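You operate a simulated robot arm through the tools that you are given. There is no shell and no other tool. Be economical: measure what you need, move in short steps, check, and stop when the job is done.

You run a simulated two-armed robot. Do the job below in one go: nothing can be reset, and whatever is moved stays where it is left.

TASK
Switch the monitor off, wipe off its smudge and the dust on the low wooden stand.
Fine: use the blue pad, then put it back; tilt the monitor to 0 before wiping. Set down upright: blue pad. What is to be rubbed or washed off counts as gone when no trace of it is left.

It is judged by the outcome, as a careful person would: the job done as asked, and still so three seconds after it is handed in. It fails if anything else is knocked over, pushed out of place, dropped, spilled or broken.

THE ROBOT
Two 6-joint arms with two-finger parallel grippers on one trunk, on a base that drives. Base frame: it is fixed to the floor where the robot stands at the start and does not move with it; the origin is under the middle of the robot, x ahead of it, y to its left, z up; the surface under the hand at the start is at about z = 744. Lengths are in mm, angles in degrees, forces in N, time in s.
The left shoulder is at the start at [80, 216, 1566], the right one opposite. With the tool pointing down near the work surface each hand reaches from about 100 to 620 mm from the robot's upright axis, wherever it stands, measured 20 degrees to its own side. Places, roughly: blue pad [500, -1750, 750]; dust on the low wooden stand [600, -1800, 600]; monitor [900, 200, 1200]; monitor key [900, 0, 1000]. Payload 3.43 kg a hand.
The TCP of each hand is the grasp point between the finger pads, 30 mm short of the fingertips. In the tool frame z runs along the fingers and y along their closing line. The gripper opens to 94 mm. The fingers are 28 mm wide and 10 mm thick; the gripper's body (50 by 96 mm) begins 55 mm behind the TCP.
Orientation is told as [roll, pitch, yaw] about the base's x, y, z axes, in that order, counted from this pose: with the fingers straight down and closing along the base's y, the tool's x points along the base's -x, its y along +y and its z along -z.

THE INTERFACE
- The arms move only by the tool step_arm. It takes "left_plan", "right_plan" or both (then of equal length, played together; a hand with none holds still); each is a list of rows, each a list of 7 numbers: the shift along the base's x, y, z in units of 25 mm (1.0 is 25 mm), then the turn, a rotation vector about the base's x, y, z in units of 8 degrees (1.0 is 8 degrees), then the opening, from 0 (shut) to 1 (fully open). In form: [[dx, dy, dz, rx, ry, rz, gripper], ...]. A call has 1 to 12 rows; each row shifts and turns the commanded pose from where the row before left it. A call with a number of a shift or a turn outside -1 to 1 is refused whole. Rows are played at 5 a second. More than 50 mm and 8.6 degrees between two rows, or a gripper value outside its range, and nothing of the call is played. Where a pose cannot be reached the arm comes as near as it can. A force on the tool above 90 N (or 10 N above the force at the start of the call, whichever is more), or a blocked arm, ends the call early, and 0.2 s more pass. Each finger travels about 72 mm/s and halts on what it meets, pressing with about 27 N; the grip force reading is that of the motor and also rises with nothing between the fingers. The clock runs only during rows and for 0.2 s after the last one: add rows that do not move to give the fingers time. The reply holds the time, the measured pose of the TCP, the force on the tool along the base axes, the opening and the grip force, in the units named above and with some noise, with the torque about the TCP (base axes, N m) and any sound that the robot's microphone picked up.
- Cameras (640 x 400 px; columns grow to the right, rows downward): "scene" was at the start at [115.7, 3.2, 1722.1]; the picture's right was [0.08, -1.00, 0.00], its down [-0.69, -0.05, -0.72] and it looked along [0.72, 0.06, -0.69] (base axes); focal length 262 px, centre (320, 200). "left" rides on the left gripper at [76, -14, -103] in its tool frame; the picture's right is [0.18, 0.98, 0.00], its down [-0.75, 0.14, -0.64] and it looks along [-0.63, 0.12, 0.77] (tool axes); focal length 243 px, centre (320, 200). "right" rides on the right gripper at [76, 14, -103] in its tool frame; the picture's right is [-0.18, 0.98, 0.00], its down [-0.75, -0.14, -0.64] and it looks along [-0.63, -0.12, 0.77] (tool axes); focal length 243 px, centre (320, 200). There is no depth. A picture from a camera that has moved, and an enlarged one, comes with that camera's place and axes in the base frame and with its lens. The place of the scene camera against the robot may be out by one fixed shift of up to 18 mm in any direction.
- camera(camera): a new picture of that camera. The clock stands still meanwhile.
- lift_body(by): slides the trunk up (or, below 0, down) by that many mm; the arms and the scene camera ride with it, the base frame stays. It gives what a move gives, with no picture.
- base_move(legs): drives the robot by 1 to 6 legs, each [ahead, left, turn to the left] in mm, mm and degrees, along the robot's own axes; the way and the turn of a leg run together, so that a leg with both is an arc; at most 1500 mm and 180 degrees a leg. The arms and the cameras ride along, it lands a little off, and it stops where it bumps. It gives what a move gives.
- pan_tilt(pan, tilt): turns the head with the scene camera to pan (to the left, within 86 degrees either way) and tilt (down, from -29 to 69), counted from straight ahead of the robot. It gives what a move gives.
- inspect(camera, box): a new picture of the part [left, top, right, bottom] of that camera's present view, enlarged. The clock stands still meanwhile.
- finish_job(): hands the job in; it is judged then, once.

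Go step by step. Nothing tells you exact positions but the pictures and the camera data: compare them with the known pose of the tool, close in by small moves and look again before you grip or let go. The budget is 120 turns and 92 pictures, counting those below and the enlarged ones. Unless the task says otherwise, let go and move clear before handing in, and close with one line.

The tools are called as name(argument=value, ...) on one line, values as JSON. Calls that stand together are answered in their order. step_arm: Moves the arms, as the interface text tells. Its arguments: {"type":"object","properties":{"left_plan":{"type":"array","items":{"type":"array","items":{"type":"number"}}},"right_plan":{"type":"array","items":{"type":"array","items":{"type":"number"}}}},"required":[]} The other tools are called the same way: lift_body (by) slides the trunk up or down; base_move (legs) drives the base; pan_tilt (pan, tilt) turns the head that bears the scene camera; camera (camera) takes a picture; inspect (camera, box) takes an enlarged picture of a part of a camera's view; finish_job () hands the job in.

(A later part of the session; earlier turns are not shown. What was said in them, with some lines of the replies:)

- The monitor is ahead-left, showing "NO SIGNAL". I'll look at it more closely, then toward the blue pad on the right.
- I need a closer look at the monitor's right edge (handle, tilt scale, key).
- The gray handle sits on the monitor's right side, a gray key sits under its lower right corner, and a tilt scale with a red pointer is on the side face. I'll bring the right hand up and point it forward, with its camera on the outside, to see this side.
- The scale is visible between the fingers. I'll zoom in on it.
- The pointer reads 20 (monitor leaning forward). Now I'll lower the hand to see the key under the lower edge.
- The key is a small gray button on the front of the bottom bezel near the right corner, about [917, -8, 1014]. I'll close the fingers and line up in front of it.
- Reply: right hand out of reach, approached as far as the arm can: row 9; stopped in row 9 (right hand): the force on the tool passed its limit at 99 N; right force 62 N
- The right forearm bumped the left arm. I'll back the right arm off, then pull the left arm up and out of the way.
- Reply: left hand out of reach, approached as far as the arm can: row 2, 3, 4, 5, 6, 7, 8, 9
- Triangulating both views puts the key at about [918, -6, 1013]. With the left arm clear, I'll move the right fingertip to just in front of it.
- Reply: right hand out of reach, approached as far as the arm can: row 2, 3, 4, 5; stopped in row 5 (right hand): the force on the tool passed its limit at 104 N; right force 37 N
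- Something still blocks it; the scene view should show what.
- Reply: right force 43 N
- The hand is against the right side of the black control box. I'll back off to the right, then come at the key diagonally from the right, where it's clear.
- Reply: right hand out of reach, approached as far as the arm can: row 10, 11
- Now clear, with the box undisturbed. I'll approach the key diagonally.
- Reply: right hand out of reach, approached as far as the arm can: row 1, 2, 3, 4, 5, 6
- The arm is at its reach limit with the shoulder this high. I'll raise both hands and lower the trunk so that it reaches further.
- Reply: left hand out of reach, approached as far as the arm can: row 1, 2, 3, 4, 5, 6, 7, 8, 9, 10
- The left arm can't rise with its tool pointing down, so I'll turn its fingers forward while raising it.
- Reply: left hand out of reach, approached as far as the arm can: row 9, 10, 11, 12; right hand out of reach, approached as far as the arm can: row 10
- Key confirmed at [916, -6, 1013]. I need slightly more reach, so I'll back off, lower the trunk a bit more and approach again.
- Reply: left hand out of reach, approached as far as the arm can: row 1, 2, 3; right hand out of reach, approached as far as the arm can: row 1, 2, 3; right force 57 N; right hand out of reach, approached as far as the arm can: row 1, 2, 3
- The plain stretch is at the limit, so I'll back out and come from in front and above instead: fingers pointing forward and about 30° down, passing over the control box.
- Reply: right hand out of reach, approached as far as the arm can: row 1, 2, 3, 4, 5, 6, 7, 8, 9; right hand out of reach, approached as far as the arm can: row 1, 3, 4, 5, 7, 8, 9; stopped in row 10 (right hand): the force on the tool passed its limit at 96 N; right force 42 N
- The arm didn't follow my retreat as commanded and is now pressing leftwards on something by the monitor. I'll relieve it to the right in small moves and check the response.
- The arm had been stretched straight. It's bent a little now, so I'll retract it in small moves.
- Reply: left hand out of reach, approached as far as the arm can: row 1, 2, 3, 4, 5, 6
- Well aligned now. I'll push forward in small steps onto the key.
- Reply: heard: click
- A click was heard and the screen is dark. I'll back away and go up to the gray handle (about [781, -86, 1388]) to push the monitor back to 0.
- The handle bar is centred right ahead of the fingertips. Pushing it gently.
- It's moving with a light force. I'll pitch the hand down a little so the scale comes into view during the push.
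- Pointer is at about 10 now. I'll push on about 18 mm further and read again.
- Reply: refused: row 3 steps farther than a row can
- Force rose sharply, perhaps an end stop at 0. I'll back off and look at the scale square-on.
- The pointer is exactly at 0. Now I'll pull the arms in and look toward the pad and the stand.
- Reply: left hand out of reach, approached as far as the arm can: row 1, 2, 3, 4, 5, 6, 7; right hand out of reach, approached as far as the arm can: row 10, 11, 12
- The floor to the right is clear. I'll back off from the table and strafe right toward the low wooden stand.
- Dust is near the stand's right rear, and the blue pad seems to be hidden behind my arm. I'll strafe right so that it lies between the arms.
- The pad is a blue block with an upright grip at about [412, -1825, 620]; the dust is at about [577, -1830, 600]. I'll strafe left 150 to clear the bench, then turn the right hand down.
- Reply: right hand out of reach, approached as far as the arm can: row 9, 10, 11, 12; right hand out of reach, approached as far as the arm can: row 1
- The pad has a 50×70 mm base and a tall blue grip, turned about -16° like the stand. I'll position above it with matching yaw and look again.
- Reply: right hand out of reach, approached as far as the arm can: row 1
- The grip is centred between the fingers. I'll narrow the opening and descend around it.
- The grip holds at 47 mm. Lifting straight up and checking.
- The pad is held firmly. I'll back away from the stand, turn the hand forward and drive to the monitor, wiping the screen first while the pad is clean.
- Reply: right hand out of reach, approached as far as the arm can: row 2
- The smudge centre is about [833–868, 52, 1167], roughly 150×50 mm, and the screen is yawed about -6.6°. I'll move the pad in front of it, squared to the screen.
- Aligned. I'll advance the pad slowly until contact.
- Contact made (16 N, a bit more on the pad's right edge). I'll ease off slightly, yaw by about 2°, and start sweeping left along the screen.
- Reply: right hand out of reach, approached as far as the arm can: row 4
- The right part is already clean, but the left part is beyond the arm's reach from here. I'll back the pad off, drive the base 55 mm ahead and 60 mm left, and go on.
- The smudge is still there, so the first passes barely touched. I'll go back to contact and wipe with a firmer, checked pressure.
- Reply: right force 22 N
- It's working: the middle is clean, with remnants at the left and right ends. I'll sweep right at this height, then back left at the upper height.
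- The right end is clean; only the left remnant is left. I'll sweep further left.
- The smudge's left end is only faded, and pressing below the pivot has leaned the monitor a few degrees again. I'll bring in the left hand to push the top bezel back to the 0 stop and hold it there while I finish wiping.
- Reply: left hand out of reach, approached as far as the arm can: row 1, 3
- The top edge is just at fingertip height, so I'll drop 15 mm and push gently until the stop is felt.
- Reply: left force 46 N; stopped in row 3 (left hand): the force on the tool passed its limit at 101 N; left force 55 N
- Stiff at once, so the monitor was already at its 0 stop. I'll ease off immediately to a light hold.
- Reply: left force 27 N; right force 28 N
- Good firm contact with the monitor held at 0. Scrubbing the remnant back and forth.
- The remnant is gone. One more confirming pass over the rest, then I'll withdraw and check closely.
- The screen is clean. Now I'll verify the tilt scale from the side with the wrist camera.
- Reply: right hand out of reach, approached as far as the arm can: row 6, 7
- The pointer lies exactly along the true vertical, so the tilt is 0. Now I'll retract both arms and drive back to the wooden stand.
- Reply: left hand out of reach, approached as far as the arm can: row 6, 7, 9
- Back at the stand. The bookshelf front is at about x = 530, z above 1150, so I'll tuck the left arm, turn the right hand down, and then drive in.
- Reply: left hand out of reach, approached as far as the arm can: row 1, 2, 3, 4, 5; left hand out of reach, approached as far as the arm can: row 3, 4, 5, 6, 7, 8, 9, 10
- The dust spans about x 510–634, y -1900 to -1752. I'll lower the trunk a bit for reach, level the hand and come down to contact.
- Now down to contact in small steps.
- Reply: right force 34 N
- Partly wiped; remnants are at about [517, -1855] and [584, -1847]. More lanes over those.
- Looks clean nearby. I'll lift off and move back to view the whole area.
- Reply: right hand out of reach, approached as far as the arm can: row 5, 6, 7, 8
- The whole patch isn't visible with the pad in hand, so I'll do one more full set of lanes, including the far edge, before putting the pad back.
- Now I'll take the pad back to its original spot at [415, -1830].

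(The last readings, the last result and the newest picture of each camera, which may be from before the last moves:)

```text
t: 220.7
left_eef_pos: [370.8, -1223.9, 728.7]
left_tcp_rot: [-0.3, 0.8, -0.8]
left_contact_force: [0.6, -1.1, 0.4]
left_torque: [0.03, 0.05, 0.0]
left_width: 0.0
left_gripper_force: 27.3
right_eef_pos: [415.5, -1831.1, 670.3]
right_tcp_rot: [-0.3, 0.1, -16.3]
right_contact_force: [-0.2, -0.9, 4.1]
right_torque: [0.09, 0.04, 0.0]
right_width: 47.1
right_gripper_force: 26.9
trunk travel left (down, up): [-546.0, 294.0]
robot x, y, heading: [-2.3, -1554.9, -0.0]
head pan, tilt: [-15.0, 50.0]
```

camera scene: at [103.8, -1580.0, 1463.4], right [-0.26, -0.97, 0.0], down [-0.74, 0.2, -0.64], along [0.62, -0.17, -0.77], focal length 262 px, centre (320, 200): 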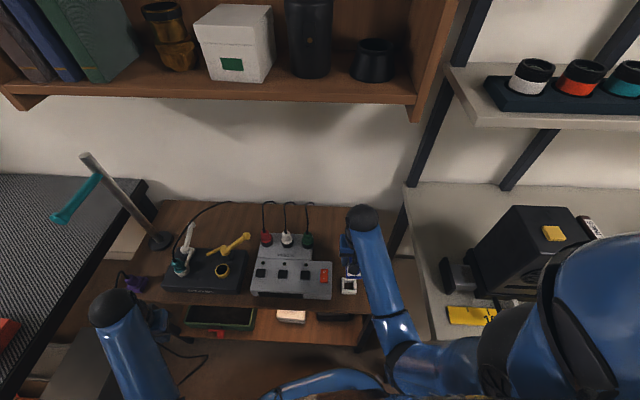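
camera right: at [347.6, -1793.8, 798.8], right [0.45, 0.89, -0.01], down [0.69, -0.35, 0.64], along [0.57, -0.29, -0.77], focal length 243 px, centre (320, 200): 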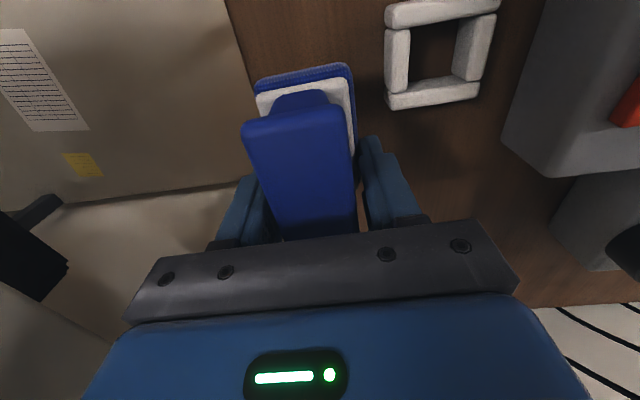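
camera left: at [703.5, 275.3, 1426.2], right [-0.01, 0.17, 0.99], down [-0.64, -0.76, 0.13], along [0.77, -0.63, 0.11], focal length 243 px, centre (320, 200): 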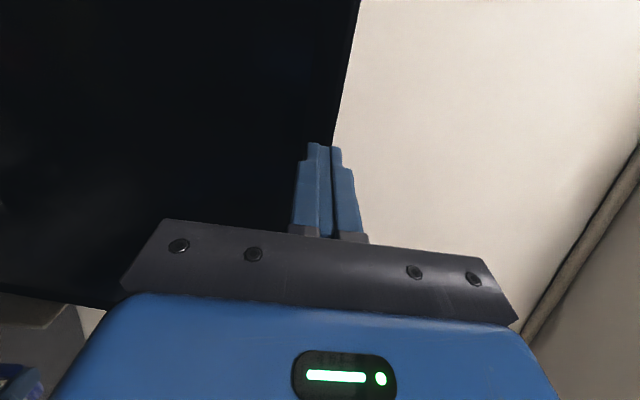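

The pad is resting lightly on the stand. Releasing to the earlier approach width and rising straight up.

step_arm(right_plan=[[0, 0, 0, 0, 0, 0, 0.6], [0, 0, 0, 0, 0, 0, 0.72], [0, 0, 0, 0, 0, 0, 0.72], [0, 0, 0.5, 0, 0, 0, 0.72], [0, 0, 1, 0, 0, 0, 0.72], [0, 0, 1, 0, 0, 0, 0.72], [0, 0, 1, 0, 0, 0, 0.8]])

camera(camera="right")

```text
t: 222.3
left_eef_pos: [370.2, -1224.7, 728.7]
left_tcp_rot: [-0.3, 0.7, -0.8]
left_contact_force: [0.4, 0.1, 0.1]
left_torque: [-0.01, 0.01, -0.01]
left_width: 0.0
left_gripper_force: 26.9
right_eef_pos: [415.7, -1829.9, 749.4]
right_tcp_rot: [-0.3, 0.1, -16.3]
right_contact_force: [-0.9, -0.7, 0.7]
right_torque: [-0.01, 0.01, -0.01]
right_width: 75.1
right_gripper_force: 0.0
right hand out of reach, approached as far as the arm can: row 7
trunk travel left (down, up): [-546.0, 294.0]
robot x, y, heading: [-3.8, -1556.6, 0.1]
head pan, tilt: [-15.0, 50.0]
```

```text
10 pictures are left
camera right: at [346.5, -1794.6, 850.7], right [0.45, 0.89, 0.0], down [0.68, -0.34, 0.64], along [0.57, -0.29, -0.77], focal length 243 px, centre (320, 200)
```

right: 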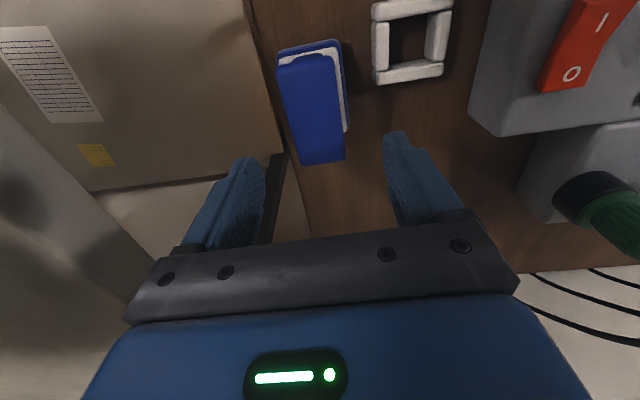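

The pad stands upright in its place. Backing the robot off to check the stand for any dust.

base_move(legs=[[-110, 0, 0]])

camera(camera="right")

```text
t: 223.5
left_eef_pos: [262.4, -1224.7, 728.1]
left_tcp_rot: [-0.4, 1.0, -0.9]
left_contact_force: [-0.5, 0.1, -0.6]
left_torque: [-0.04, 0.0, 0.01]
left_width: 0.0
left_gripper_force: 26.7
right_eef_pos: [307.8, -1830.6, 748.9]
right_tcp_rot: [-0.2, 0.1, -16.4]
right_contact_force: [0.4, 0.4, -0.5]
right_torque: [-0.03, 0.01, 0.02]
right_width: 75.1
right_gripper_force: 0.1
trunk travel left (down, up): [-546.0, 294.0]
robot x, y, heading: [-111.7, -1557.8, -0.3]
head pan, tilt: [-15.0, 50.0]
```

```text
9 pictures are left
camera right: at [238.1, -1794.9, 850.2], right [0.45, 0.89, 0.0], down [0.68, -0.35, 0.64], along [0.57, -0.29, -0.77], focal length 243 px, centre (320, 200)
```

right: 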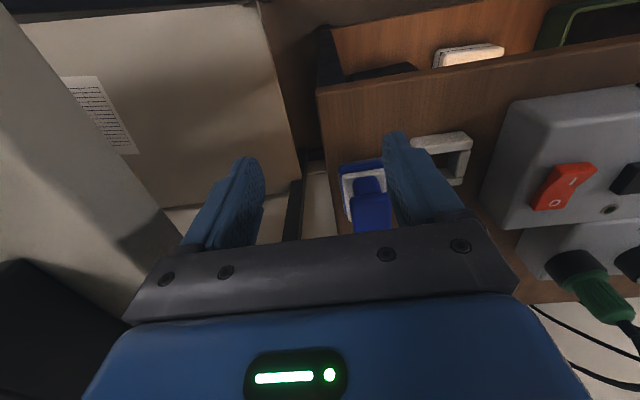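

base_move(legs=[[-230, 0, 0]])

lift_body(by=150)

pan_tilt(pan=-15, tilt=45)

camera(camera="scene")

```text
t: 225.2
left_eef_pos: [31.9, -1225.6, 728.0]
left_tcp_rot: [-0.4, 0.8, -0.9]
left_contact_force: [-0.3, -0.1, 0.5]
left_torque: [0.04, 0.03, 0.02]
left_width: 0.1
left_gripper_force: 27.1
right_eef_pos: [76.1, -1830.6, 748.2]
right_tcp_rot: [-0.2, 0.0, -16.4]
right_contact_force: [0.4, 0.3, 0.8]
right_torque: [0.01, -0.01, -0.02]
right_width: 74.9
right_gripper_force: 0.0
trunk travel left (down, up): [-546.0, 294.0]
robot x, y, heading: [-346.0, -1557.8, -0.2]
head pan, tilt: [-15.0, 50.0]
```

```text
t: 227.0
left_eef_pos: [32.4, -1223.7, 878.4]
left_tcp_rot: [-0.4, 0.8, -0.8]
left_contact_force: [-0.7, 0.7, 0.2]
left_torque: [0.02, -0.01, 0.0]
left_width: 0.0
left_gripper_force: 27.2
right_eef_pos: [76.3, -1831.3, 898.8]
right_tcp_rot: [-0.4, 0.0, -16.4]
right_contact_force: [0.4, -0.4, -0.2]
right_torque: [0.03, -0.02, 0.0]
right_width: 75.3
right_gripper_force: 0.1
trunk travel left (down, up): [-696.0, 144.0]
robot x, y, heading: [-344.4, -1554.7, -0.1]
head pan, tilt: [-15.0, 50.0]
```

```text
t: 227.7
left_eef_pos: [31.3, -1224.1, 878.6]
left_tcp_rot: [-0.3, 0.8, -0.9]
left_contact_force: [0.7, -0.6, 0.4]
left_torque: [0.01, -0.01, 0.01]
left_width: 0.0
left_gripper_force: 27.0
right_eef_pos: [75.8, -1829.9, 898.3]
right_tcp_rot: [-0.3, -0.1, -16.4]
right_contact_force: [0.2, 0.0, -0.1]
right_torque: [0.0, -0.02, 0.03]
right_width: 75.5
right_gripper_force: 0.0
trunk travel left (down, up): [-696.0, 144.0]
robot x, y, heading: [-342.0, -1554.4, -0.2]
head pan, tilt: [-15.0, 45.0]
```

```text
8 pictures are left
camera scene: at [-230.8, -1580.7, 1620.2], right [-0.26, -0.97, 0.0], down [-0.68, 0.18, -0.71], along [0.68, -0.18, -0.71], focal length 262 px, centre (320, 200)
```

scene: 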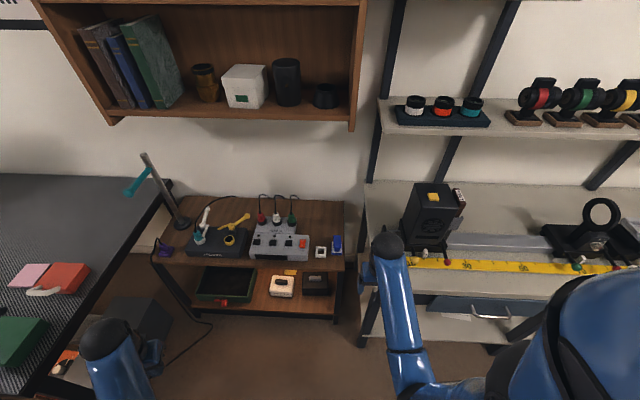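

inspect(camera="scene", box=[280, 190, 360, 265])

```text
5.33 times, centred on (320, 228) of scene
camera zoom: at [-230.8, -1580.7, 1620.2], right [-0.26, -0.97, 0.0], down [-0.68, 0.18, -0.71], along [0.68, -0.18, -0.71], focal length 1399 px, centre (320, 53)
```

zoom: 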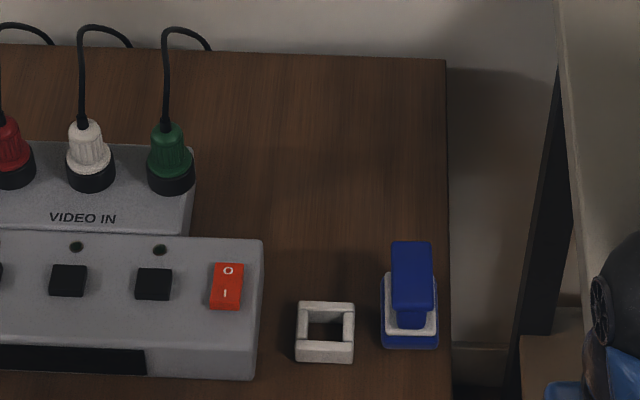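

The stand is clean, and the pad is back upright in its place. The monitor is off, clean and at 0, and both hands are clear.

finish_job()

```text
The job is handed in.
```

The monitor is off, tilted to 0 and free of its smudge; the dust is gone from the wooden stand, and the blue pad is back upright where it was. Along the way the arms bumped the control box, something at the monitor's right edge and once each other; afterwards nothing looked moved.
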